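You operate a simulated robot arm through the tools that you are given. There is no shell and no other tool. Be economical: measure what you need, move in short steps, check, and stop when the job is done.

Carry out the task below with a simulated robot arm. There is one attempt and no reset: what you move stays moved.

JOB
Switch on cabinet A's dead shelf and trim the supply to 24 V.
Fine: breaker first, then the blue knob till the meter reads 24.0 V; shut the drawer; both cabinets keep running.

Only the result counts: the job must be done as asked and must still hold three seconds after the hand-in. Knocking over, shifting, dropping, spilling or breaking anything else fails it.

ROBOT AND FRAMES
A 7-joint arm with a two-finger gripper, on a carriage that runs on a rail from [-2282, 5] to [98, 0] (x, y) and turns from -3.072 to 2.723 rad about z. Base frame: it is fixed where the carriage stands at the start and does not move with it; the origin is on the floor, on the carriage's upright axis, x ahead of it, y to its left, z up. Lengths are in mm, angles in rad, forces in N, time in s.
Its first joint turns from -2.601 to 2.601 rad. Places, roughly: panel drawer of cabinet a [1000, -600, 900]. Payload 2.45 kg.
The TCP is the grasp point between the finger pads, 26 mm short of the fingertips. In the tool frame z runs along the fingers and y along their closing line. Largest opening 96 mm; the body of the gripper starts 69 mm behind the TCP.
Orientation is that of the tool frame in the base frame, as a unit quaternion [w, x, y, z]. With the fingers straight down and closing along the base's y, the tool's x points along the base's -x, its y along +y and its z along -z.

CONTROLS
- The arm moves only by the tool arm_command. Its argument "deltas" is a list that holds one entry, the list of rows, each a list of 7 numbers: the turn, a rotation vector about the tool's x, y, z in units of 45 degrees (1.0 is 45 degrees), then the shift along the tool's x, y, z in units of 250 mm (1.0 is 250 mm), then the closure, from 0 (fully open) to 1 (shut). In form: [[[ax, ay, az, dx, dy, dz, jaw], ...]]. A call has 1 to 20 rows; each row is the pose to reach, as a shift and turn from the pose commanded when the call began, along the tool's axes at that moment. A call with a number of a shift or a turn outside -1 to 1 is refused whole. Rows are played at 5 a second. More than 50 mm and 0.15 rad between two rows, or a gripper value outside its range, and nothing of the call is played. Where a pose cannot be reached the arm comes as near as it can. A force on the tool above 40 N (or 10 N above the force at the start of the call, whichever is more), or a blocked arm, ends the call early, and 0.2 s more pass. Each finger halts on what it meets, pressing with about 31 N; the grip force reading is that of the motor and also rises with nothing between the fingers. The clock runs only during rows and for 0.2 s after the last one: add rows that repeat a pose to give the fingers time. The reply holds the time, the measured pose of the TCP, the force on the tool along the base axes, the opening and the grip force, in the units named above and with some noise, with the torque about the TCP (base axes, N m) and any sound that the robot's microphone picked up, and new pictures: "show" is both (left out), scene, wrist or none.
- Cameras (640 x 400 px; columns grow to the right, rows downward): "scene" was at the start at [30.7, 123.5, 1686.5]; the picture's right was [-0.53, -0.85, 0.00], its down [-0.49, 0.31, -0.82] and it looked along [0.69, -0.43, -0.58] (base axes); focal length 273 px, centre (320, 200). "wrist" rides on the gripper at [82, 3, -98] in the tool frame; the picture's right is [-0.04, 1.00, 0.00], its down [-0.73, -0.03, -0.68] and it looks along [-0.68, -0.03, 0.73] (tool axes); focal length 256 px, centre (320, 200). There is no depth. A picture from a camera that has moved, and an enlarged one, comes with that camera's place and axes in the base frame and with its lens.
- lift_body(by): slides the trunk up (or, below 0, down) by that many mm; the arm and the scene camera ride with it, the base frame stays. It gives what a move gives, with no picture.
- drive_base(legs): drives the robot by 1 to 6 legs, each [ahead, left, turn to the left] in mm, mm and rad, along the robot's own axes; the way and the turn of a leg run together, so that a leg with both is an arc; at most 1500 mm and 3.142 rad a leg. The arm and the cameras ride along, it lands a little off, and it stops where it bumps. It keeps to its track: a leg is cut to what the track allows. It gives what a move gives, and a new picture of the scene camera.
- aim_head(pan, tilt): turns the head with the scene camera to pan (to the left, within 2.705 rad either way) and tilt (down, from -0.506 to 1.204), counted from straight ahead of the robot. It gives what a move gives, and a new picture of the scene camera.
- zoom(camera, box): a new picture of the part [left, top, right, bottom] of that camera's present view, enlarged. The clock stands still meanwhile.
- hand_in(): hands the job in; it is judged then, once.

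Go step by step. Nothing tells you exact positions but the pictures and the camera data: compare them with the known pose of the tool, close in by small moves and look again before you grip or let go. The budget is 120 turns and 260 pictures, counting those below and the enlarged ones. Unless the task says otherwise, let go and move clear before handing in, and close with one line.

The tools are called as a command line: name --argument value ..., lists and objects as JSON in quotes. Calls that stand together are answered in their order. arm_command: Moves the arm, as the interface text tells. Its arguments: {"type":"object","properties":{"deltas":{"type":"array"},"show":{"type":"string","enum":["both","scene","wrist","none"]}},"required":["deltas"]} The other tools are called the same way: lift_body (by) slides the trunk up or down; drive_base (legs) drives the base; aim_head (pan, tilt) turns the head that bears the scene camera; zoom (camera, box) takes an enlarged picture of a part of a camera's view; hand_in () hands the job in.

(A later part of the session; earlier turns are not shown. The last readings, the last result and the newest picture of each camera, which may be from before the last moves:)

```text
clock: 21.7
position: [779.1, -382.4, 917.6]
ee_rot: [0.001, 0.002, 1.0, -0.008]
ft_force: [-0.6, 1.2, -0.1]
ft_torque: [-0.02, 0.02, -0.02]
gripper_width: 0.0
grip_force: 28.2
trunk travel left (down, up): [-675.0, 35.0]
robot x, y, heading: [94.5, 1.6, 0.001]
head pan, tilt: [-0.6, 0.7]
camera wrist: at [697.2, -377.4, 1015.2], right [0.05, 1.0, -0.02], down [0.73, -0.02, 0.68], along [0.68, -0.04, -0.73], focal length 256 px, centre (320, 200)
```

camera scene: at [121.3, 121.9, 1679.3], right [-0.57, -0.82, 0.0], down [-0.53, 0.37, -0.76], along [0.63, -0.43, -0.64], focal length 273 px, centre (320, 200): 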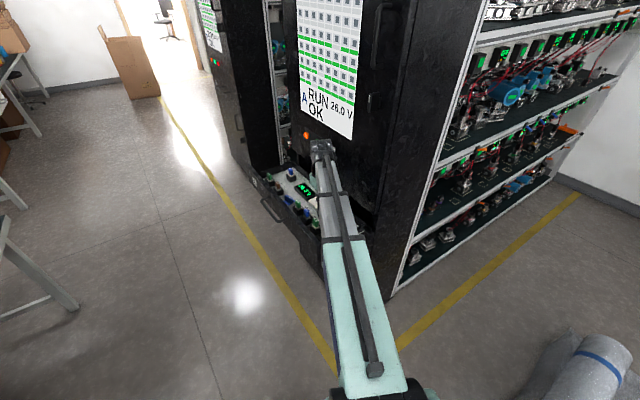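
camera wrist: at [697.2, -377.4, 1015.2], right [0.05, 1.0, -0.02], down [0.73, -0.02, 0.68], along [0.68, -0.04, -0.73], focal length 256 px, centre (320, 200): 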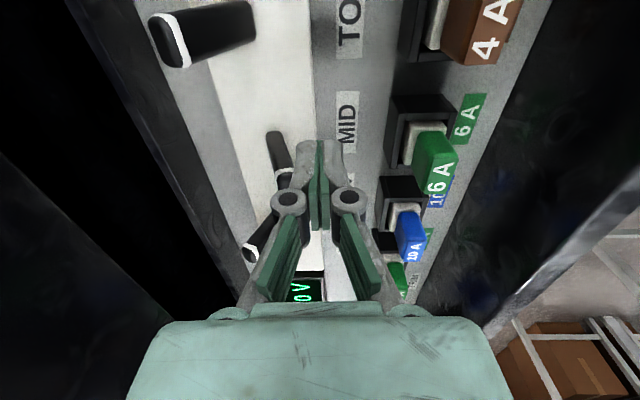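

Just about in contact with the lever. Pushing on toward -y.

arm_command --deltas '[[[0, 0, 0, 0, -0.03, 0, 1], [0, 0, 0, 0, -0.06, 0, 1], [0, 0, 0, 0, -0.09, 0, 1], [0, 0, 0, 0, -0.12, 0, 1]]]'

zoom --camera "scene" --box '[260, 140, 400, 245]'

```text
clock: 22.7
position: [778.8, -411.9, 916.3]
ee_rot: [0.001, 0.003, 1.0, -0.008]
ft_force: [0.0, 0.7, -0.7]
ft_torque: [0.0, 0.04, -0.01]
gripper_width: 0.0
grip_force: 28.3
trunk travel left (down, up): [-675.0, 35.0]
robot x, y, heading: [95.7, 0.1, -0.006]
head pan, tilt: [-0.6, 0.7]
camera scene: at [121.4, 121.9, 1679.2], right [-0.57, -0.82, 0.0], down [-0.53, 0.37, -0.76], along [0.63, -0.43, -0.64], focal length 273 px, centre (320, 200)
camera wrist: at [697.4, -407.1, 1014.1], right [0.05, 1.0, -0.02], down [0.73, -0.02, 0.68], along [0.68, -0.04, -0.73], focal length 256 px, centre (320, 200)
```

scene: 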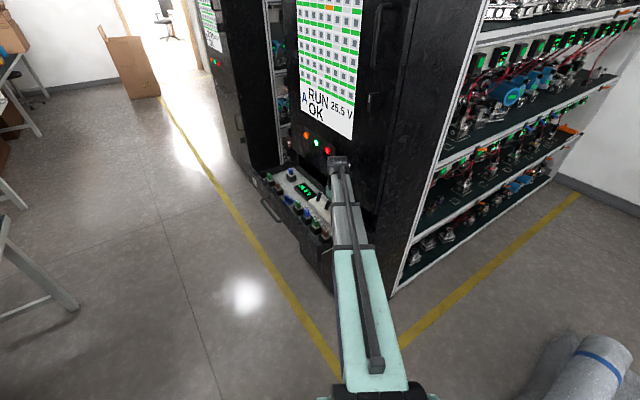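
wrist: 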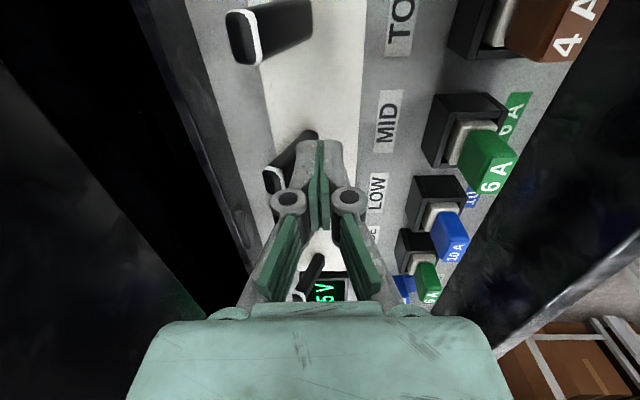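

```text
3.81 times, centred on (330, 192) of scene
camera zoom: at [121.4, 121.9, 1679.2], right [-0.57, -0.82, 0.0], down [-0.53, 0.37, -0.76], along [0.63, -0.43, -0.64], focal length 1041 px, centre (282, 229)
```

zoom: 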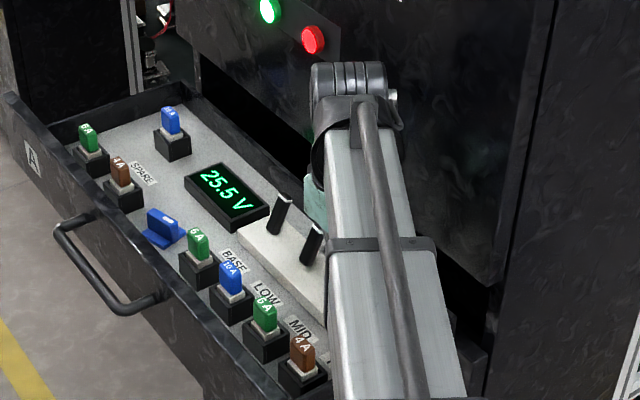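

The breaker snapped over (meter 25.5 V under load) and the drawer didn't shift. Backing away and up, then checking the display.

arm_command --deltas '[[[0, 0, 0, 0, 0.05, 0, 1], [0, 0, 0, 0, 0.06, -0.12, 1], [0, 0, 0, 0, 0.06, -0.3, 1], [0, 0, 0, 0, 0.06, -0.48, 1], [0, 0, 0, 0, 0.06, -0.66, 1]]]' --show "wrist"

zoom --camera "wrist" --box '[160, 0, 480, 200]'

aim_head --pan -0.6 --tilt 0.5

zoom --camera "scene" --box '[180, 0, 400, 240]'

```text
clock: 23.9
position: [776.5, -395.3, 1080.3]
ee_rot: [0.0, 0.003, 1.0, -0.007]
ft_force: [-0.8, -0.5, 0.7]
ft_torque: [-0.01, 0.01, 0.0]
gripper_width: 0.0
grip_force: 28.6
trunk travel left (down, up): [-675.0, 35.0]
robot x, y, heading: [94.0, 0.6, -0.001]
head pan, tilt: [-0.6, 0.7]
camera wrist: at [695.5, -389.5, 1178.8], right [0.05, 1.0, -0.01], down [0.73, -0.02, 0.68], along [0.68, -0.04, -0.73], focal length 256 px, centre (320, 200)
```

wrist: 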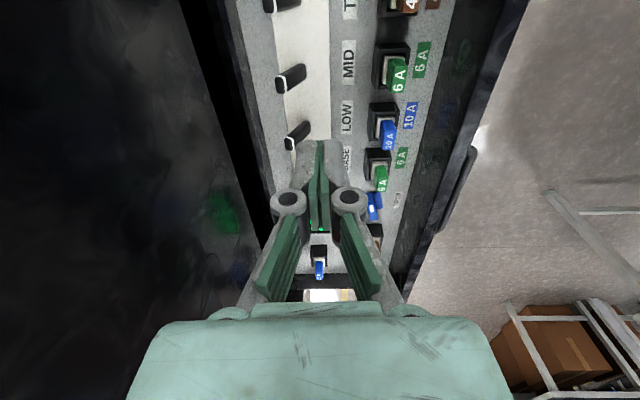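

```text
2.00 times, centred on (320, 100) of wrist
camera zoom: at [695.5, -389.5, 1178.8], right [0.05, 1.0, -0.01], down [0.73, -0.02, 0.68], along [0.68, -0.04, -0.73], focal length 512 px, centre (320, 400)
```

zoom: 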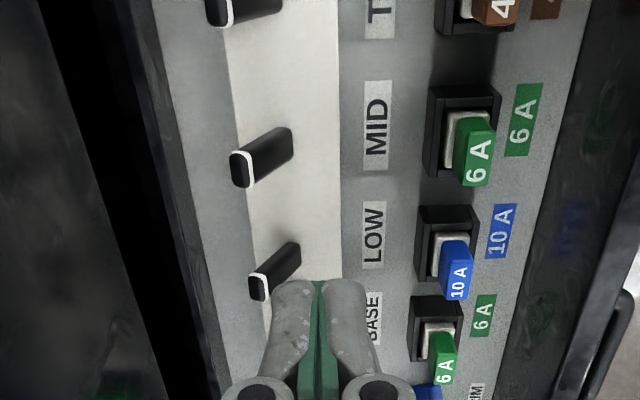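

```text
clock: 24.6
position: [777.5, -395.1, 1080.9]
ee_rot: [0.001, 0.002, 1.0, -0.007]
ft_force: [0.5, 1.5, 0.1]
ft_torque: [0.0, -0.03, 0.02]
gripper_width: 0.0
grip_force: 28.6
trunk travel left (down, up): [-675.0, 35.0]
robot x, y, heading: [91.1, -0.6, -0.002]
head pan, tilt: [-0.6, 0.499]
camera scene: at [126.3, 118.6, 1696.9], right [-0.57, -0.82, 0.0], down [-0.39, 0.27, -0.88], along [0.72, -0.5, -0.48], focal length 273 px, centre (320, 200)
```

scene: 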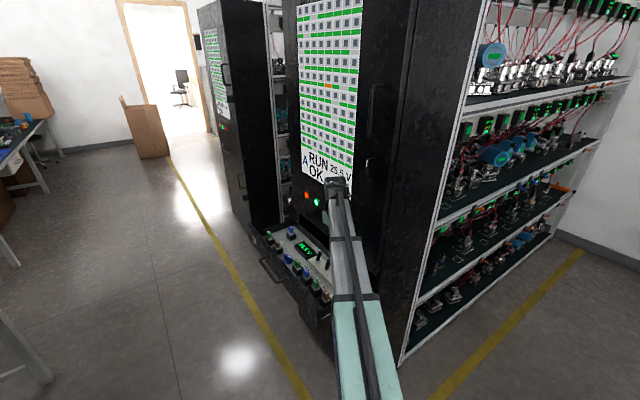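

```text
1.67 times, centred on (290, 120) of scene
camera zoom: at [126.3, 118.6, 1696.9], right [-0.57, -0.82, 0.0], down [-0.39, 0.27, -0.88], along [0.72, -0.5, -0.48], focal length 455 px, centre (370, 333)
```

zoom: 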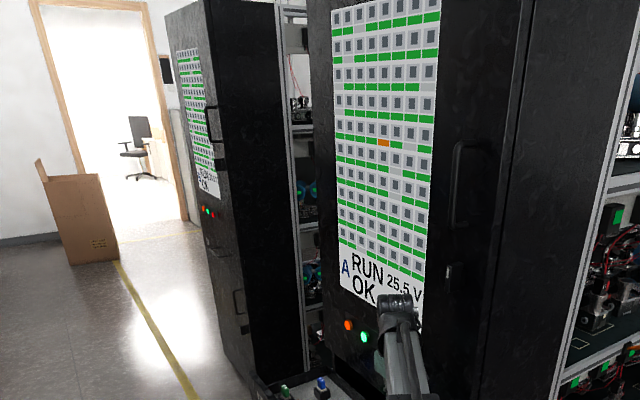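

The dead row is now live on the display. The trim knob is near (1012, -309, 868); I'll move over beside it for a close look.

arm_command --deltas '[[[0, 0, 0, -0.16, 0.08, 0, 0.5], [0, 0, 0, -0.32, 0.16, 0, 0.3], [0, 0, 0, -0.48, 0.24, 0, 0.3], [0, 0, 0, -0.64, 0.32, 0, 0.3], [0, 0, 0, -0.72, 0.344, 0.0, 0.3]]]' --show "wrist"

zoom --camera "wrist" --box '[220, 40, 420, 200]'

aim_head --pan -0.6 --tilt 0.7

zoom --camera "scene" --box '[250, 140, 350, 240]'

```text
clock: 25.9
position: [960.2, -309.6, 1081.2]
ee_rot: [0.0, 0.003, 1.0, -0.007]
ft_force: [-0.6, 0.8, -0.4]
ft_torque: [-0.02, -0.01, -0.01]
gripper_width: 67.2
grip_force: 0.1
trunk travel left (down, up): [-675.0, 35.0]
robot x, y, heading: [95.3, -1.9, -0.001]
head pan, tilt: [-0.6, 0.499]
camera wrist: at [878.4, -303.8, 1179.0], right [0.05, 1.0, -0.02], down [0.73, -0.02, 0.68], along [0.68, -0.04, -0.73], focal length 256 px, centre (320, 200)
```

wrist: 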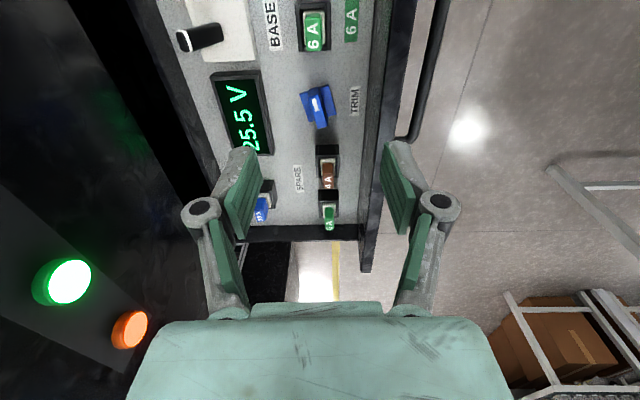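

```text
2.50 times, centred on (320, 120) of wrist
camera zoom: at [878.4, -303.8, 1179.0], right [0.05, 1.0, -0.02], down [0.73, -0.02, 0.68], along [0.68, -0.04, -0.73], focal length 640 px, centre (320, 400)
```

zoom: 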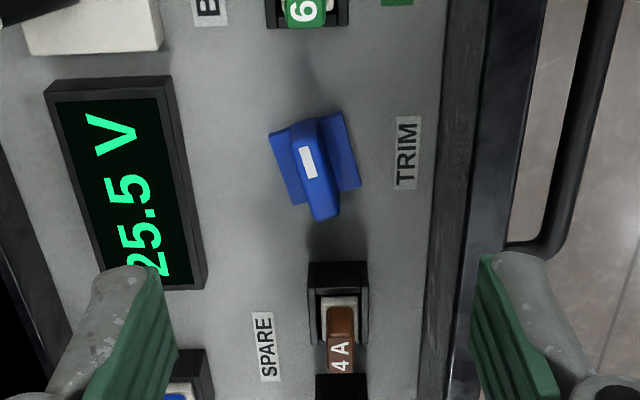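

```text
clock: 26.6
position: [959.8, -308.3, 1081.0]
ee_rot: [0.001, 0.003, 1.0, -0.008]
ft_force: [0.5, 0.8, 1.2]
ft_torque: [0.0, 0.01, 0.0]
gripper_width: 67.2
grip_force: 0.0
trunk travel left (down, up): [-675.0, 35.0]
robot x, y, heading: [95.7, 3.2, -0.003]
head pan, tilt: [-0.6, 0.7]
camera scene: at [121.3, 122.0, 1679.3], right [-0.57, -0.82, 0.0], down [-0.53, 0.36, -0.77], along [0.63, -0.43, -0.64], focal length 273 px, centre (320, 200)
```

scene: 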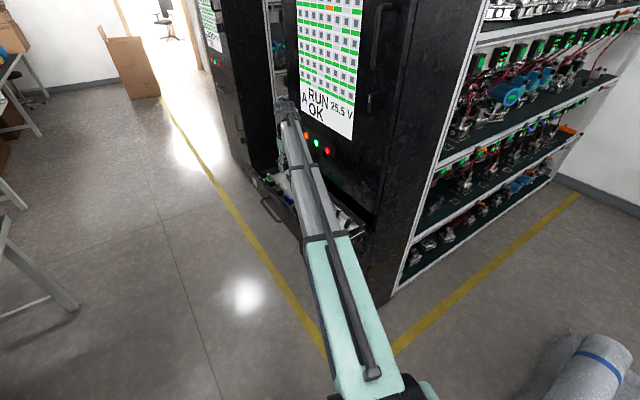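

```text
4.00 times, centred on (300, 190) of scene
camera zoom: at [121.3, 122.0, 1679.3], right [-0.57, -0.82, 0.0], down [-0.53, 0.36, -0.77], along [0.63, -0.43, -0.64], focal length 1093 px, centre (400, 240)
```

zoom: 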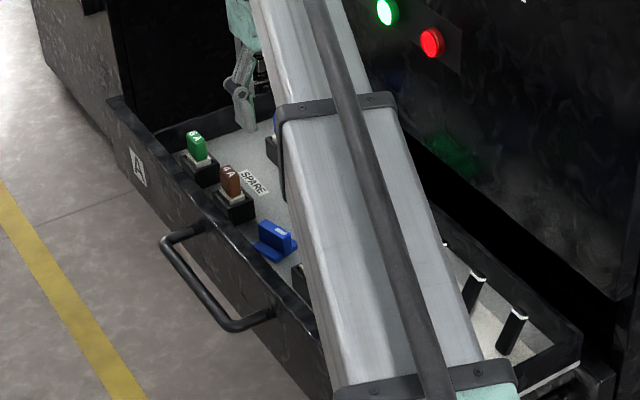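

The knob's blade runs nearly along x, about +0.16 rad off. I'll turn the wrist to match and descend partway for a better fix.

arm_command --deltas '[[[0, 0, -0.1, -0.05, 0, 0.16, 0.4], [0, 0, -0.2, -0.1, -0.01, 0.32, 0.5], [0, 0, -0.2, -0.14, -0.02, 0.46, 0.5]]]' --show "wrist"

zoom --camera "wrist" --box '[220, 0, 420, 160]'

```text
clock: 27.4
position: [994.2, -317.8, 963.1]
ee_rot: [0.0, -0.077, 0.997, -0.008]
ft_force: [-0.3, 1.1, 0.3]
ft_torque: [-0.03, 0.0, 0.0]
gripper_width: 47.9
grip_force: 0.0
trunk travel left (down, up): [-675.0, 35.0]
robot x, y, heading: [93.4, -0.7, -0.0]
head pan, tilt: [-0.6, 0.7]
camera wrist: at [913.5, -326.7, 1061.8], right [-0.11, 0.99, -0.02], down [0.73, 0.09, 0.68], along [0.68, 0.07, -0.73], focal length 256 px, centre (320, 200)
```

wrist: 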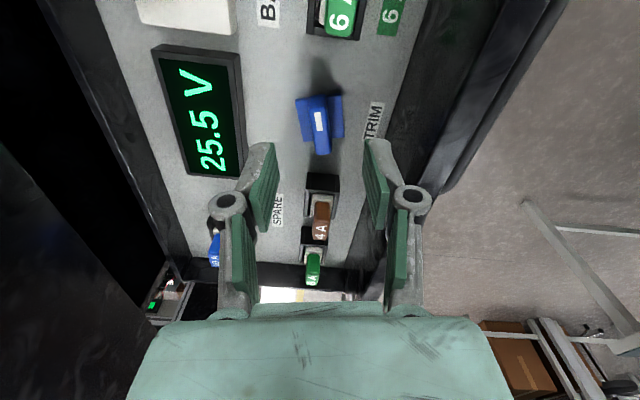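

```text
2.50 times, centred on (320, 80) of wrist
camera zoom: at [913.5, -326.7, 1061.8], right [-0.11, 0.99, -0.02], down [0.73, 0.09, 0.68], along [0.68, 0.07, -0.73], focal length 640 px, centre (320, 500)
```

zoom: 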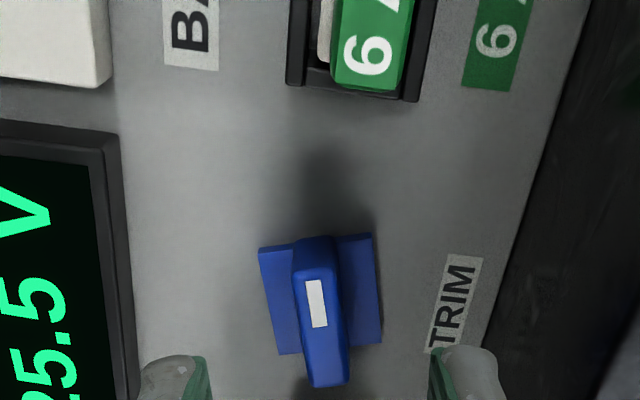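

Blade top centre is at about (1006, -318, 873). I'll centre over it, trim the angle slightly and descend around the blade in stages.

arm_command --deltas '[[[0, 0, -0.07, -0.047, -0.008, 0.0, 0.5], [0, 0, -0.07, -0.047, -0.008, 0.12, 0.5], [0, 0, -0.07, -0.047, -0.008, 0.22, 0.5]]]' --show "both"

zoom --camera "wrist" --box '[220, 40, 420, 200]'

zoom --camera "scene" --box '[250, 140, 350, 240]'

```text
clock: 28.2
position: [1008.0, -318.8, 912.0]
ee_rot: [0.0, -0.104, 0.995, -0.008]
ft_force: [0.4, 0.1, -0.2]
ft_torque: [0.02, -0.03, 0.01]
gripper_width: 48.1
grip_force: 0.1
trunk travel left (down, up): [-675.0, 35.0]
robot x, y, heading: [96.1, 0.1, -0.0]
head pan, tilt: [-0.6, 0.7]
camera scene: at [121.4, 121.9, 1679.3], right [-0.57, -0.82, 0.0], down [-0.53, 0.37, -0.76], along [0.63, -0.43, -0.64], focal length 273 px, centre (320, 200)
camera wrist: at [927.2, -330.9, 1008.9], right [-0.17, 0.99, -0.02], down [0.72, 0.13, 0.68], along [0.67, 0.1, -0.73], focal length 256 px, centre (320, 200)
```

scene: 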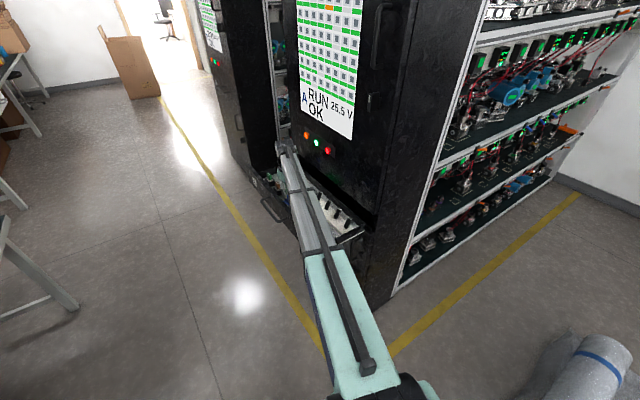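
wrist: 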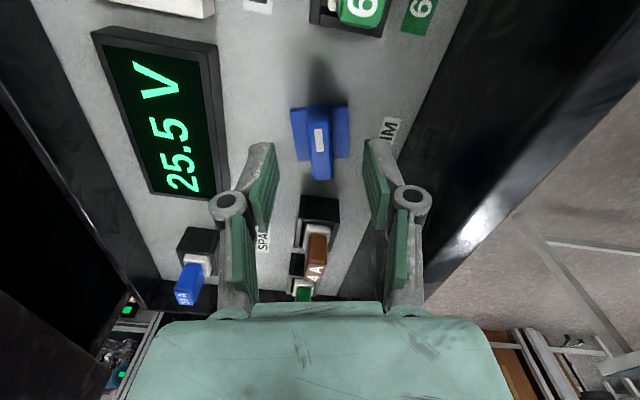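

```text
2.50 times, centred on (320, 120) of wrist
camera zoom: at [927.2, -330.9, 1008.9], right [-0.17, 0.99, -0.02], down [0.72, 0.13, 0.68], along [0.67, 0.1, -0.73], focal length 640 px, centre (320, 400)
```

zoom: 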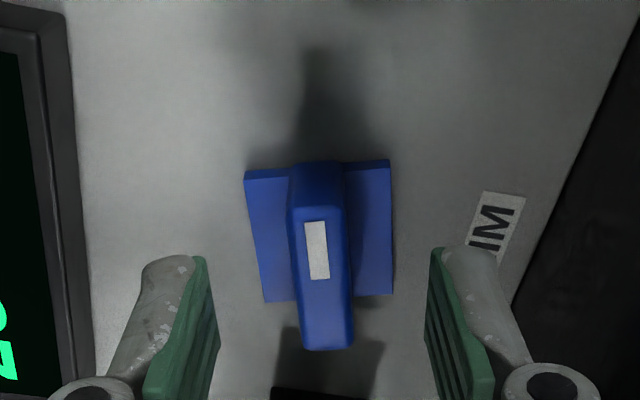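

```text
4.00 times, centred on (300, 190) of scene
camera zoom: at [121.4, 121.9, 1679.3], right [-0.57, -0.82, 0.0], down [-0.53, 0.37, -0.76], along [0.63, -0.43, -0.64], focal length 1093 px, centre (400, 240)
```

zoom: 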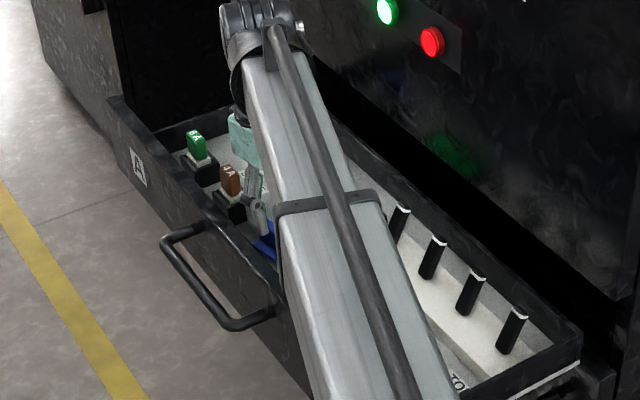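

Alignment is good. Descending 38 mm more so the pads cover the blade, watching for force.

arm_command --deltas '[[[0, 0, 0, -0.01, 0, 0.05, 0.5], [0, 0, 0, -0.01, 0, 0.1, 0.5], [0, 0, 0, -0.01, 0, 0.15, 0.5]]]' --show "wrist"

zoom --camera "wrist" --box '[220, 80, 420, 240]'

```text
clock: 29.0
position: [1009.8, -318.2, 871.7]
ee_rot: [0.0, -0.102, 0.995, -0.007]
ft_force: [-0.1, -0.1, 0.1]
ft_torque: [-0.01, 0.0, -0.01]
gripper_width: 48.0
grip_force: 0.1
trunk travel left (down, up): [-675.0, 35.0]
robot x, y, heading: [96.3, 4.7, -0.007]
head pan, tilt: [-0.6, 0.7]
camera wrist: at [929.1, -329.5, 970.2], right [-0.17, 0.99, -0.02], down [0.72, 0.13, 0.68], along [0.67, 0.1, -0.73], focal length 256 px, centre (320, 200)
```

wrist: 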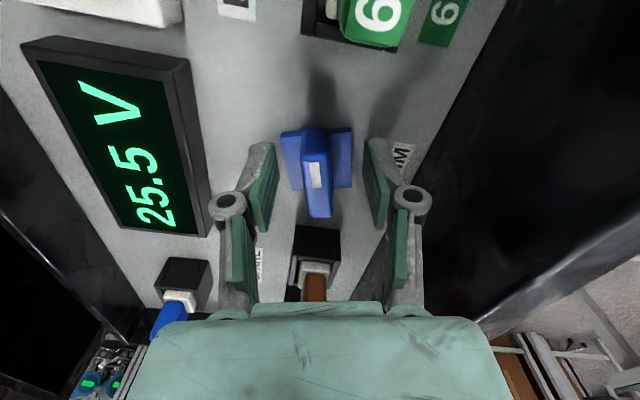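

```text
2.50 times, centred on (320, 160) of wrist
camera zoom: at [929.1, -329.5, 970.2], right [-0.17, 0.99, -0.02], down [0.72, 0.13, 0.68], along [0.67, 0.1, -0.73], focal length 640 px, centre (320, 300)
```

zoom: 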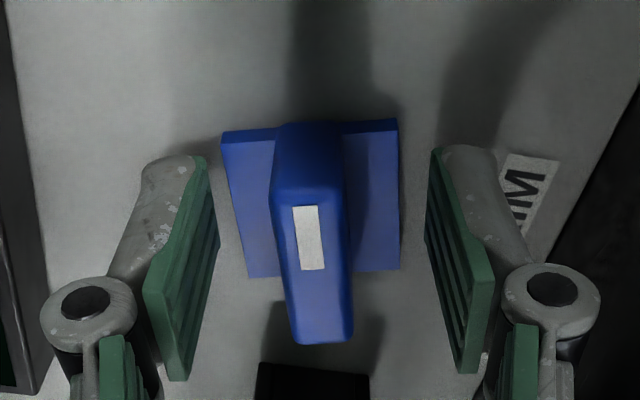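

Blade top is at ~(1007, -320, 867), tips overlap ~20 mm and clear the base plate. Closing on the blade.

arm_command --deltas '[[[0, 0, 0, 0, -0.006, 0, 0.7], [0, 0, 0, 0, -0.006, 0, 0.9], [0, 0, 0, 0, -0.006, 0, 0.9], [0, 0, 0, 0, -0.006, 0, 0.9]]]' --show "wrist"

```text
clock: 30.0
position: [1009.8, -318.7, 872.1]
ee_rot: [0.0, -0.103, 0.995, -0.008]
ft_force: [0.8, 0.9, -1.3]
ft_torque: [0.08, -0.3, -0.01]
gripper_width: 15.0
grip_force: 41.1
trunk travel left (down, up): [-675.0, 35.0]
robot x, y, heading: [93.6, -2.5, -0.003]
head pan, tilt: [-0.6, 0.7]
camera wrist: at [929.6, -330.7, 970.8], right [-0.17, 0.99, -0.02], down [0.72, 0.13, 0.68], along [0.67, 0.1, -0.73], focal length 256 px, centre (320, 200)
```

wrist: 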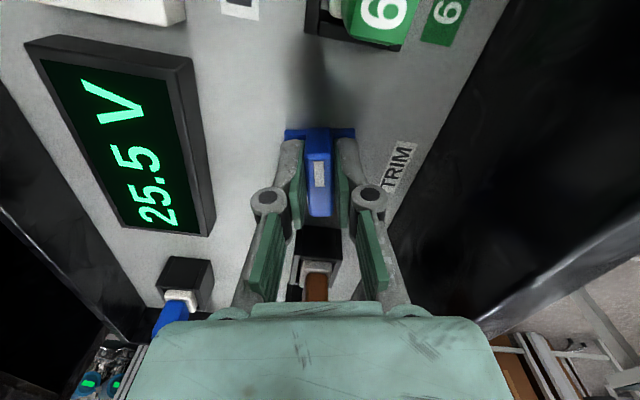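

Gripped at 15 mm with the meter in view. A small counterclockwise test turn (seen from above).

arm_command --deltas '[[[0, 0, -0.06, 0, 0, 0, 0.9], [0, 0, -0.12, 0, 0, 0, 0.9], [0, 0, -0.12, 0, 0, 0, 0.9]]]' --show "wrist"

```text
clock: 30.8
position: [1010.5, -319.0, 872.8]
ee_rot: [0.0, -0.15, 0.989, -0.008]
ft_force: [5.8, -2.0, -6.9]
ft_torque: [0.34, -1.34, -0.01]
gripper_width: 14.9
grip_force: 40.6
trunk travel left (down, up): [-675.0, 35.0]
robot x, y, heading: [94.8, -1.3, -0.002]
head pan, tilt: [-0.6, 0.7]
camera wrist: at [931.4, -339.0, 970.9], right [-0.26, 0.97, -0.02], down [0.71, 0.2, 0.68], along [0.66, 0.16, -0.74], focal length 256 px, centre (320, 200)
```

wrist: 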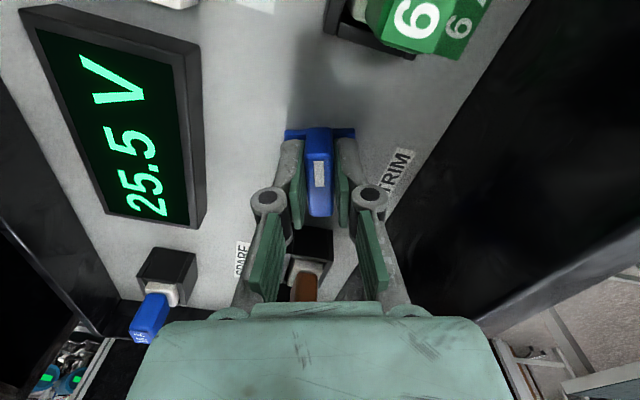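

No change yet at about 5° (could be backlash). Turning a bit more.

arm_command --deltas '[[[0, 0, -0.08, 0, 0, 0, 0.9], [0, 0, -0.16, 0, 0, 0, 0.9], [0, 0, -0.16, 0, 0, 0, 0.9]]]' --show "wrist"

```text
clock: 31.6
position: [1011.7, -319.8, 871.9]
ee_rot: [0.0, -0.211, 0.977, -0.008]
ft_force: [12.1, -9.3, -4.8]
ft_torque: [0.22, -1.16, -0.1]
gripper_width: 14.7
grip_force: 41.4
trunk travel left (down, up): [-675.0, 35.0]
robot x, y, heading: [96.3, 0.2, -0.003]
head pan, tilt: [-0.6, 0.7]
camera wrist: at [934.9, -349.3, 971.0], right [-0.38, 0.93, -0.02], down [0.68, 0.29, 0.68], along [0.63, 0.24, -0.74], focal length 256 px, centre (320, 200)
```

wrist: 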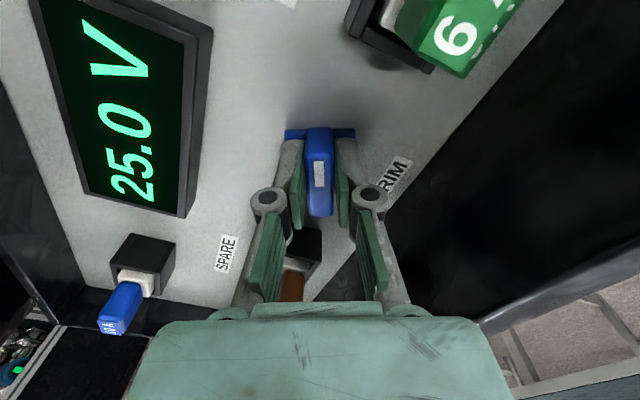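

It works: 25.0 V. Continuing in the same direction in small steps while relieving the side force slightly.

arm_command --deltas '[[[0, 0, -0.06, -0.004, -0.008, 0, 0.9], [0, 0, -0.12, -0.004, -0.008, 0, 0.9], [0, 0, -0.12, -0.004, -0.008, 0, 0.9]]]' --show "wrist"

```text
clock: 32.4
position: [1010.7, -319.8, 872.6]
ee_rot: [-0.001, -0.257, 0.966, -0.007]
ft_force: [5.9, -5.5, -8.8]
ft_torque: [0.43, -1.14, -0.04]
gripper_width: 14.8
grip_force: 41.1
trunk travel left (down, up): [-675.0, 35.0]
robot x, y, heading: [95.5, -2.0, -0.003]
head pan, tilt: [-0.6, 0.7]
camera wrist: at [938.8, -357.2, 971.3], right [-0.46, 0.89, -0.01], down [0.65, 0.35, 0.67], along [0.6, 0.3, -0.74], focal length 256 px, centre (320, 200)
```

wrist: 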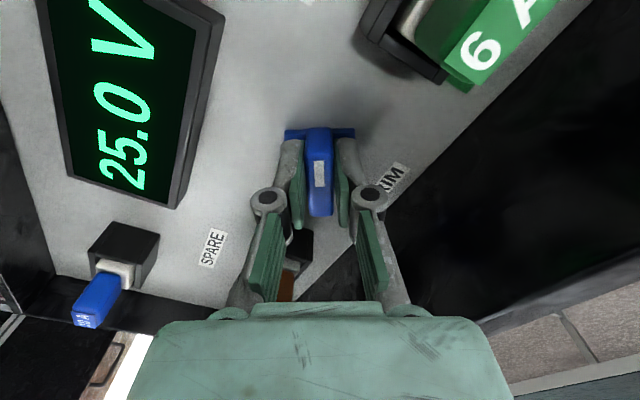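

Detents of 0.5 V roughly every 12° it seems. Turning to the next one.

arm_command --deltas '[[[0, 0, -0.07, -0.002, -0.004, 0, 0.9], [0, 0, -0.14, -0.002, -0.004, 0, 0.9], [0, 0, -0.14, -0.002, -0.004, 0, 0.9]]]' --show "wrist"

```text
clock: 33.2
position: [1011.4, -320.9, 872.5]
ee_rot: [-0.003, -0.311, 0.95, -0.008]
ft_force: [2.3, -7.3, -9.9]
ft_torque: [0.42, -0.85, -0.05]
gripper_width: 14.6
grip_force: 41.7
trunk travel left (down, up): [-675.0, 35.0]
robot x, y, heading: [96.0, 0.7, -0.004]
head pan, tilt: [-0.6, 0.7]
camera wrist: at [943.8, -365.6, 971.4], right [-0.56, 0.83, -0.01], down [0.61, 0.42, 0.67], along [0.56, 0.37, -0.74], focal length 256 px, centre (320, 200)
```

wrist: 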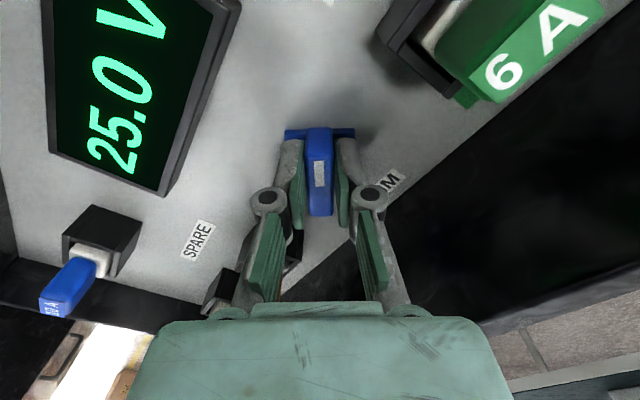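

Still 25.0; continuing.

arm_command --deltas '[[[0, 0, -0.06, 0, -0.004, 0, 0.9], [0, 0, -0.12, 0, -0.004, 0, 0.9], [0, 0, -0.12, 0, -0.004, 0, 0.9]]]' --show "wrist"

```text
clock: 34.0
position: [1011.8, -322.2, 871.1]
ee_rot: [-0.003, -0.355, 0.935, -0.007]
ft_force: [-4.4, -5.0, -6.1]
ft_torque: [0.33, -0.29, 0.03]
gripper_width: 14.7
grip_force: 41.2
trunk travel left (down, up): [-675.0, 35.0]
robot x, y, heading: [92.5, 0.1, 0.001]
head pan, tilt: [-0.6, 0.7]
camera wrist: at [948.9, -372.4, 971.5], right [-0.63, 0.77, -0.01], down [0.57, 0.48, 0.67], along [0.53, 0.42, -0.74], focal length 256 px, centre (320, 200)
```

wrist: 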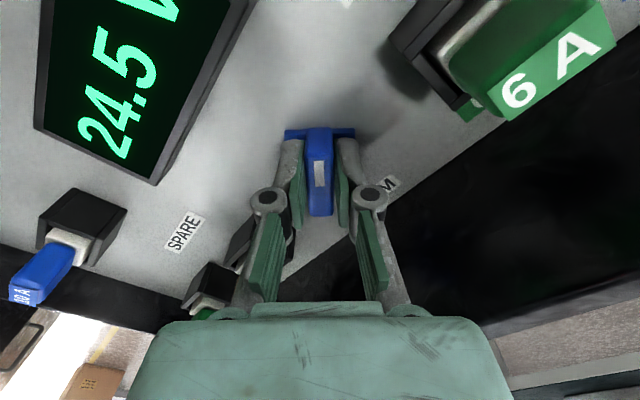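

24.5 V. Step appears to be ~18°, so 24.0 should be centred about 24° further; turning in two parts.

arm_command --deltas '[[[0, 0, -0.08, 0.002, -0.004, 0, 0.9], [0, 0, -0.16, 0.002, -0.004, 0, 0.9], [0, 0, -0.24, 0.002, -0.004, 0, 0.9], [0, 0, -0.3, 0.002, -0.004, 0, 0.9], [0, 0, -0.3, 0.002, -0.004, 0, 0.9]]]' --show "wrist"

```text
clock: 35.2
position: [1013.1, -323.2, 872.9]
ee_rot: [-0.002, -0.462, 0.887, -0.007]
ft_force: [-2.6, -4.9, -5.6]
ft_torque: [0.86, -0.63, -0.02]
gripper_width: 14.9
grip_force: 40.8
trunk travel left (down, up): [-675.0, 35.0]
robot x, y, heading: [91.5, -1.1, -0.002]
head pan, tilt: [-0.6, 0.7]
camera wrist: at [963.9, -386.9, 971.7], right [-0.8, 0.6, -0.01], down [0.44, 0.59, 0.67], along [0.41, 0.53, -0.74], focal length 256 px, centre (320, 200)
```

wrist: 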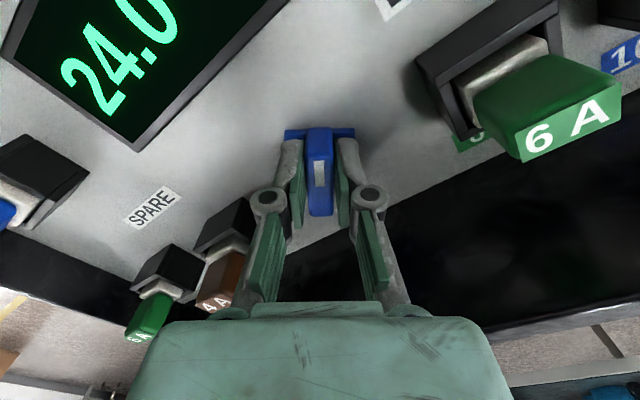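

24.0 V. I'll nudge a few degrees to sit mid-detent, check, then release.

arm_command --deltas '[[[0, 0, -0.05, 0, 0, 0, 0.9], [0, 0, -0.08, 0, 0, 0, 0.9], [0, 0, -0.08, 0, 0, 0, 0.9]]]' --show "wrist"

```text
clock: 36.0
position: [1011.6, -323.2, 872.2]
ee_rot: [-0.003, -0.49, 0.872, -0.007]
ft_force: [2.1, -5.4, -9.6]
ft_torque: [0.72, -0.54, -0.05]
gripper_width: 14.6
grip_force: 41.1
trunk travel left (down, up): [-675.0, 35.0]
robot x, y, heading: [94.3, 1.4, 0.0]
head pan, tilt: [-0.6, 0.7]
camera wrist: at [968.5, -390.1, 971.8], right [-0.83, 0.55, -0.01], down [0.41, 0.62, 0.67], along [0.38, 0.55, -0.74], focal length 256 px, centre (320, 200)
```

wrist: 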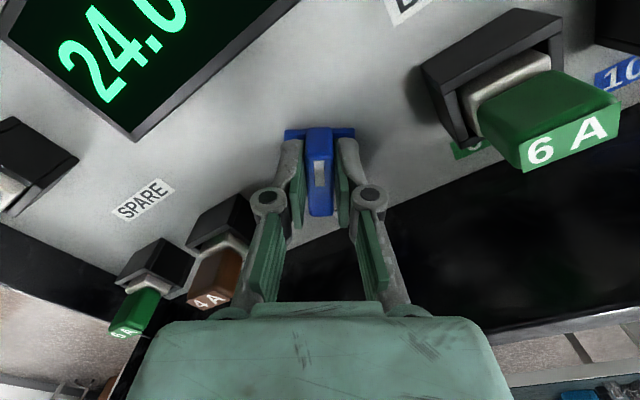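

Still 24.0 V. Opening the fingers modestly and rising.

arm_command --deltas '[[[0, 0, 0, 0, 0, 0, 0.7], [0, 0, 0, 0, 0, 0, 0.66], [0, 0, 0, 0, 0, -0.1, 0.66], [0, 0, 0, 0, 0, -0.25, 0.66], [0, 0, 0, 0, 0, -0.43, 0.66], [0, 0, 0, 0, 0, -0.6, 0.66]]]' --show "both"

zoom --camera "scene" --box '[250, 60, 390, 240]'

```text
clock: 37.4
position: [1010.9, -321.7, 1022.6]
ee_rot: [-0.003, -0.489, 0.872, -0.007]
ft_force: [0.4, -0.2, -0.8]
ft_torque: [-0.03, -0.02, 0.01]
gripper_width: 32.6
grip_force: 0.0
trunk travel left (down, up): [-675.0, 35.0]
robot x, y, heading: [95.3, -1.0, -0.001]
head pan, tilt: [-0.6, 0.7]
camera scene: at [121.1, 122.1, 1679.2], right [-0.57, -0.82, 0.0], down [-0.53, 0.37, -0.77], along [0.63, -0.43, -0.64], focal length 273 px, centre (320, 200)
camera wrist: at [965.8, -388.0, 1121.7], right [-0.83, 0.55, -0.01], down [0.41, 0.62, 0.67], along [0.38, 0.55, -0.74], focal length 256 px, centre (320, 200)
```

scene: 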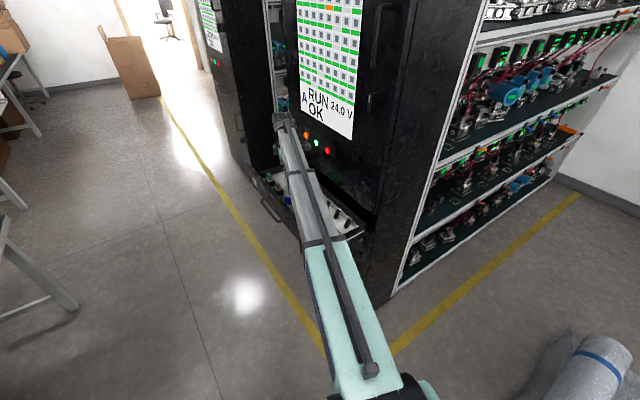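
wrist: 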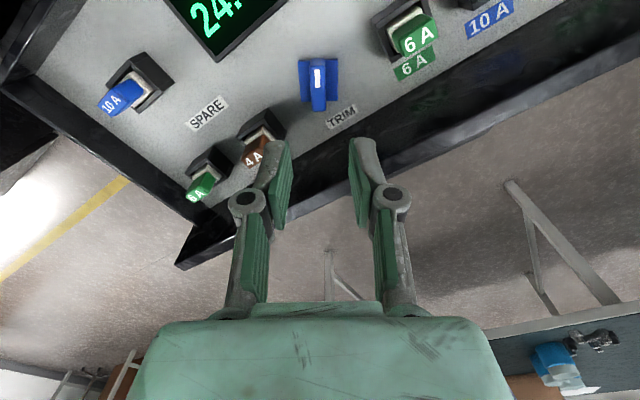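

```text
2.22 times, centred on (320, 150) of scene
camera zoom: at [121.1, 122.1, 1679.2], right [-0.57, -0.82, 0.0], down [-0.53, 0.37, -0.77], along [0.63, -0.43, -0.64], focal length 607 px, centre (320, 311)
```

zoom: 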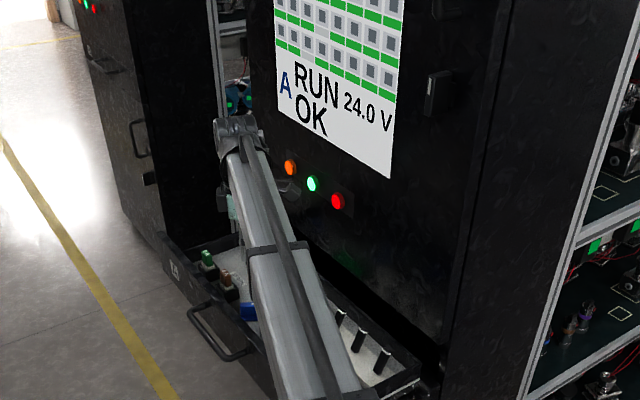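

Display A shows RUN OK 24.0 V. Now I'll swing out and back to the handle pose to close the drawer.

arm_command --deltas '[[[0, 0, 0, 0, 0, -0.16, 0.6], [0, 0, 0.16, -0.07, 0.08, -0.32, 0.5], [0, 0, 0.33, -0.14, 0.16, -0.32, 0.5], [0, 0, 0.5, -0.21, 0.24, -0.32, 0.5], [0, 0, 0.67, -0.28, 0.32, -0.32, 0.5], [0, 0, 0.84, -0.35, 0.4, -0.32, 0.5], [0, 0, 1.0, -0.408, 0.484, -0.32, 0.5]]]' --show "none"

```text
clock: 39.0
position: [962.1, -169.8, 1098.7]
ee_rot: [0.0, -0.119, 0.993, -0.008]
ft_force: [0.7, -0.6, -0.7]
ft_torque: [0.02, 0.03, -0.01]
gripper_width: 48.1
grip_force: 0.1
trunk travel left (down, up): [-675.0, 35.0]
robot x, y, heading: [96.2, -0.5, -0.002]
head pan, tilt: [-0.6, 0.7]
```

arm_command --deltas '[[[0, 0, 0.15, -0.04, 0.15, 0, 0.5], [0, 0, 0.304, -0.08, 0.3, 0, 0.5], [0, 0, 0.304, -0.095, 0.389, 0, 0.5]]]' --show "none"

```text
clock: 39.8
position: [960.2, -69.3, 1097.8]
ee_rot: [0.001, 0.0, 1.0, -0.008]
ft_force: [0.5, -0.4, 0.0]
ft_torque: [0.02, 0.0, 0.0]
gripper_width: 48.0
grip_force: 0.1
trunk travel left (down, up): [-675.0, 35.0]
robot x, y, heading: [93.0, -0.5, -0.005]
head pan, tilt: [-0.6, 0.7]
```

arm_command --deltas '[[[0.16, 0, 0, 0, -0.02, 0.06, 0.5], [0.33, 0, 0, 0, -0.04, 0.14, 0.5], [0.5, 0, 0, 0, -0.07, 0.22, 0.5], [0.67, 0, 0, 0, -0.1, 0.33, 0.5], [0.82, 0, 0, 0, -0.13, 0.44, 0.5], [0.98, 0, 0, 0, -0.164, 0.556, 0.5]]]' --show "both"

```text
clock: 41.2
position: [964.7, -114.3, 961.6]
ee_rot: [0.002, 0.001, 0.924, -0.384]
ft_force: [0.6, -0.1, 0.5]
ft_torque: [-0.01, -0.02, -0.01]
gripper_width: 48.1
grip_force: 0.0
trunk travel left (down, up): [-675.0, 35.0]
robot x, y, heading: [91.9, -0.9, -0.006]
head pan, tilt: [-0.6, 0.7]
camera scene: at [121.4, 122.0, 1679.3], right [-0.57, -0.82, 0.0], down [-0.53, 0.37, -0.76], along [0.63, -0.43, -0.64], focal length 273 px, centre (320, 200)
camera wrist: at [882.1, -41.9, 1028.3], right [0.04, 0.7, -0.71], down [0.73, 0.46, 0.5], along [0.68, -0.54, -0.5], focal length 256 px, centre (320, 200)
```

scene: 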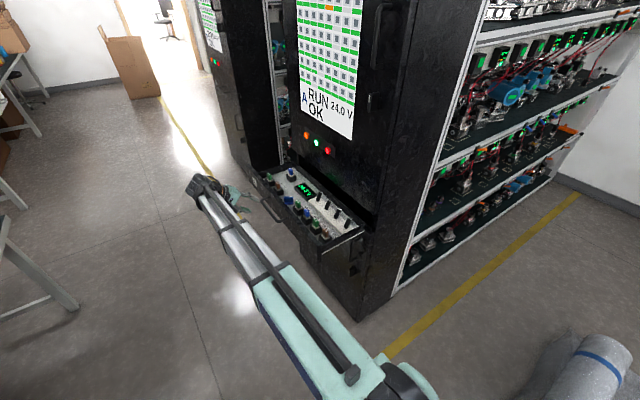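
wrist: 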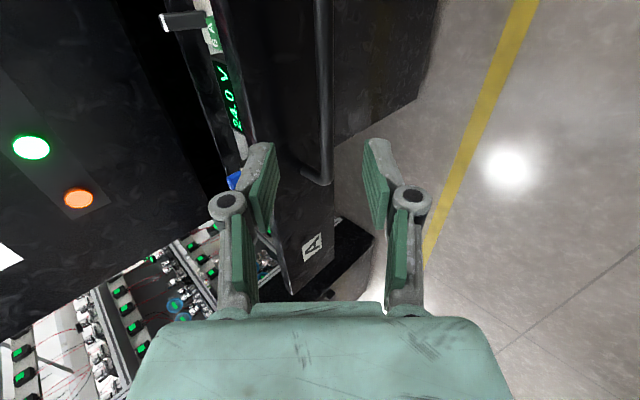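

The bar is on line again. Advancing 100 mm and gripping.

arm_command --deltas '[[[0, 0, 0, 0.01, 0.02, 0.15, 0.5], [0, 0, 0, 0.01, 0.02, 0.3, 0.5], [0, 0, 0, 0.01, 0.02, 0.4, 0.5]]]' --show "wrist"

zoom --camera "scene" --box '[240, 140, 380, 245]'

```text
clock: 42.0
position: [961.7, -179.2, 889.8]
ee_rot: [0.001, 0.0, 0.924, -0.383]
ft_force: [-0.1, 0.5, 0.7]
ft_torque: [0.01, -0.02, -0.01]
gripper_width: 48.2
grip_force: 0.0
trunk travel left (down, up): [-675.0, 35.0]
robot x, y, heading: [95.2, 1.9, -0.001]
head pan, tilt: [-0.6, 0.7]
camera wrist: at [880.4, -107.7, 955.4], right [0.04, 0.71, -0.71], down [0.73, 0.46, 0.5], along [0.68, -0.54, -0.5], focal length 256 px, centre (320, 200)
```

wrist: 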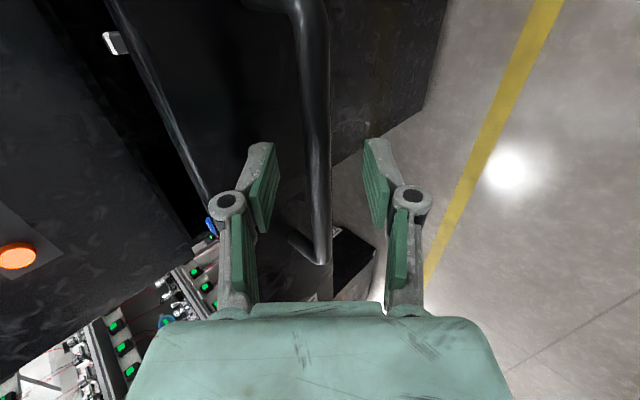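

```text
3.81 times, centred on (310, 192) of scene
camera zoom: at [121.3, 121.9, 1679.3], right [-0.57, -0.82, 0.0], down [-0.53, 0.37, -0.76], along [0.63, -0.43, -0.64], focal length 1041 px, centre (358, 229)
```

zoom: 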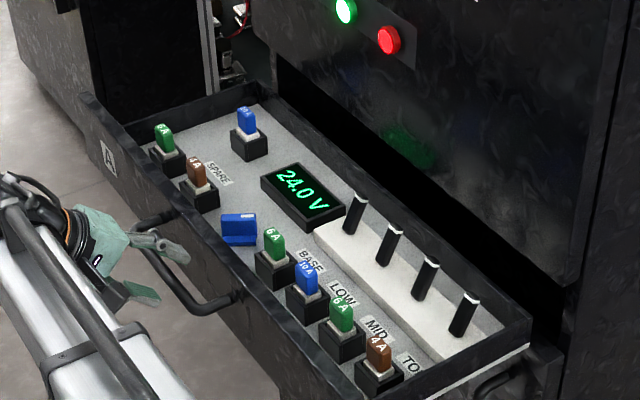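

All breakers up, meter 24.0 V, fuses untouched. Closing on the bar.

arm_command --deltas '[[[0, 0, 0, 0, 0, 0.016, 0.7], [0, 0, 0, 0, 0, 0.016, 1], [0, 0, 0, 0, 0, 0.016, 1], [0, 0, 0, 0, 0, 0.016, 1]]]' --show "none"

arm_command --deltas '[[[0, 0, 0, 0, -0.03, 0.03, 1], [0, 0, 0, 0, -0.07, 0.07, 1], [0, 0, 0, 0, -0.12, 0.12, 1], [0, 0, 0, 0, -0.17, 0.17, 1], [0, 0, 0, 0, -0.22, 0.22, 1], [0, 0, 0, 0, -0.27, 0.27, 1], [0, 0, 0, 0, -0.32, 0.32, 1], [0, 0, 0, 0, -0.37, 0.37, 1], [0, 0, 0, 0, -0.42, 0.42, 1], [0, 0, 0, 0, -0.47, 0.47, 1], [0, 0, 0, 0, -0.52, 0.52, 1], [0, 0, 0, 0, -0.57, 0.57, 1], [0, 0, 0, 0, -0.62, 0.62, 1], [0, 0, 0, 0, -0.67, 0.67, 1]]]' --show "scene"

```text
clock: 43.0
position: [962.0, -183.9, 886.9]
ee_rot: [0.002, 0.0, 0.924, -0.383]
ft_force: [3.9, -6.2, 8.2]
ft_torque: [-0.19, -0.08, -0.29]
gripper_width: 13.3
grip_force: 39.6
trunk travel left (down, up): [-675.0, 35.0]
robot x, y, heading: [100.8, 0.8, -0.003]
head pan, tilt: [-0.6, 0.7]
```

```text
clock: 46.0
position: [958.4, -421.9, 884.0]
ee_rot: [0.001, 0.002, 0.924, -0.383]
ft_force: [11.3, -3.5, 16.8]
ft_torque: [-0.14, -0.94, 0.61]
gripper_width: 13.0
grip_force: 39.1
trunk travel left (down, up): [-675.0, 35.0]
robot x, y, heading: [91.0, -1.5, -0.003]
head pan, tilt: [-0.6, 0.7]
camera scene: at [120.4, 122.6, 1679.1], right [-0.57, -0.82, 0.0], down [-0.53, 0.37, -0.77], along [0.63, -0.43, -0.64], focal length 273 px, centre (320, 200)
```

scene: 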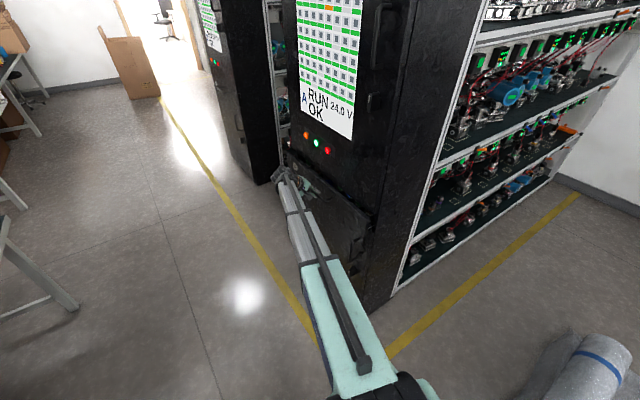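

The drawer is nearly in. Pushing the last ~40 mm gently until it seats.

arm_command --deltas '[[[0, 0, 0, 0, -0.03, 0.03, 1], [0, 0, 0, 0, -0.06, 0.06, 1], [0, 0, 0, 0, -0.085, 0.085, 1], [0, 0, 0, 0, -0.1, 0.1, 1], [0, 0, 0, 0, -0.115, 0.115, 1], [0, 0, 0, 0, -0.13, 0.13, 1]]]' --show "wrist"

zoom --camera "scene" --box '[260, 120, 400, 240]'

```text
clock: 47.4
position: [958.9, -456.6, 884.3]
ee_rot: [0.001, 0.0, 0.925, -0.38]
ft_force: [-8.1, 39.9, -0.1]
ft_torque: [0.15, -0.35, -0.69]
gripper_width: 13.3
grip_force: 38.4
trunk travel left (down, up): [-675.0, 35.0]
robot x, y, heading: [92.4, 2.0, -0.002]
head pan, tilt: [-0.6, 0.7]
camera wrist: at [877.2, -385.5, 950.3], right [0.04, 0.71, -0.7], down [0.73, 0.46, 0.51], along [0.68, -0.54, -0.5], focal length 256 px, centre (320, 200)
```

wrist: 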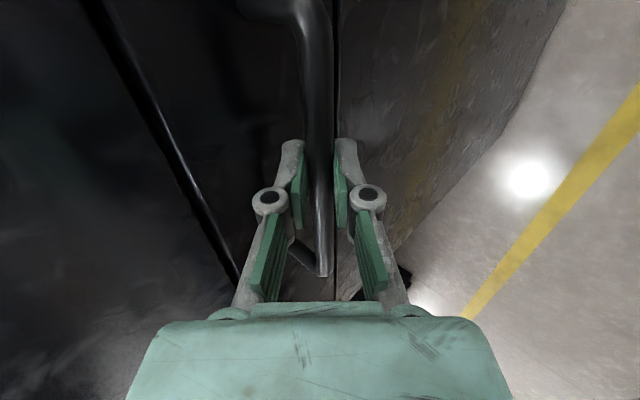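

```text
3.33 times, centred on (330, 180) of scene
camera zoom: at [119.6, 126.3, 1678.8], right [-0.56, -0.83, 0.0], down [-0.53, 0.36, -0.77], along [0.63, -0.43, -0.64], focal length 910 px, centre (287, 267)
```

zoom: 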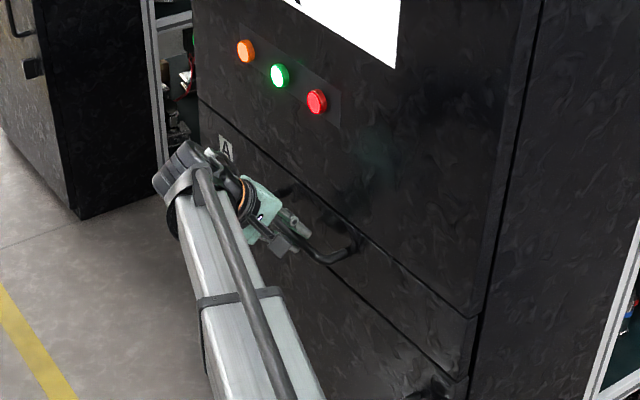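

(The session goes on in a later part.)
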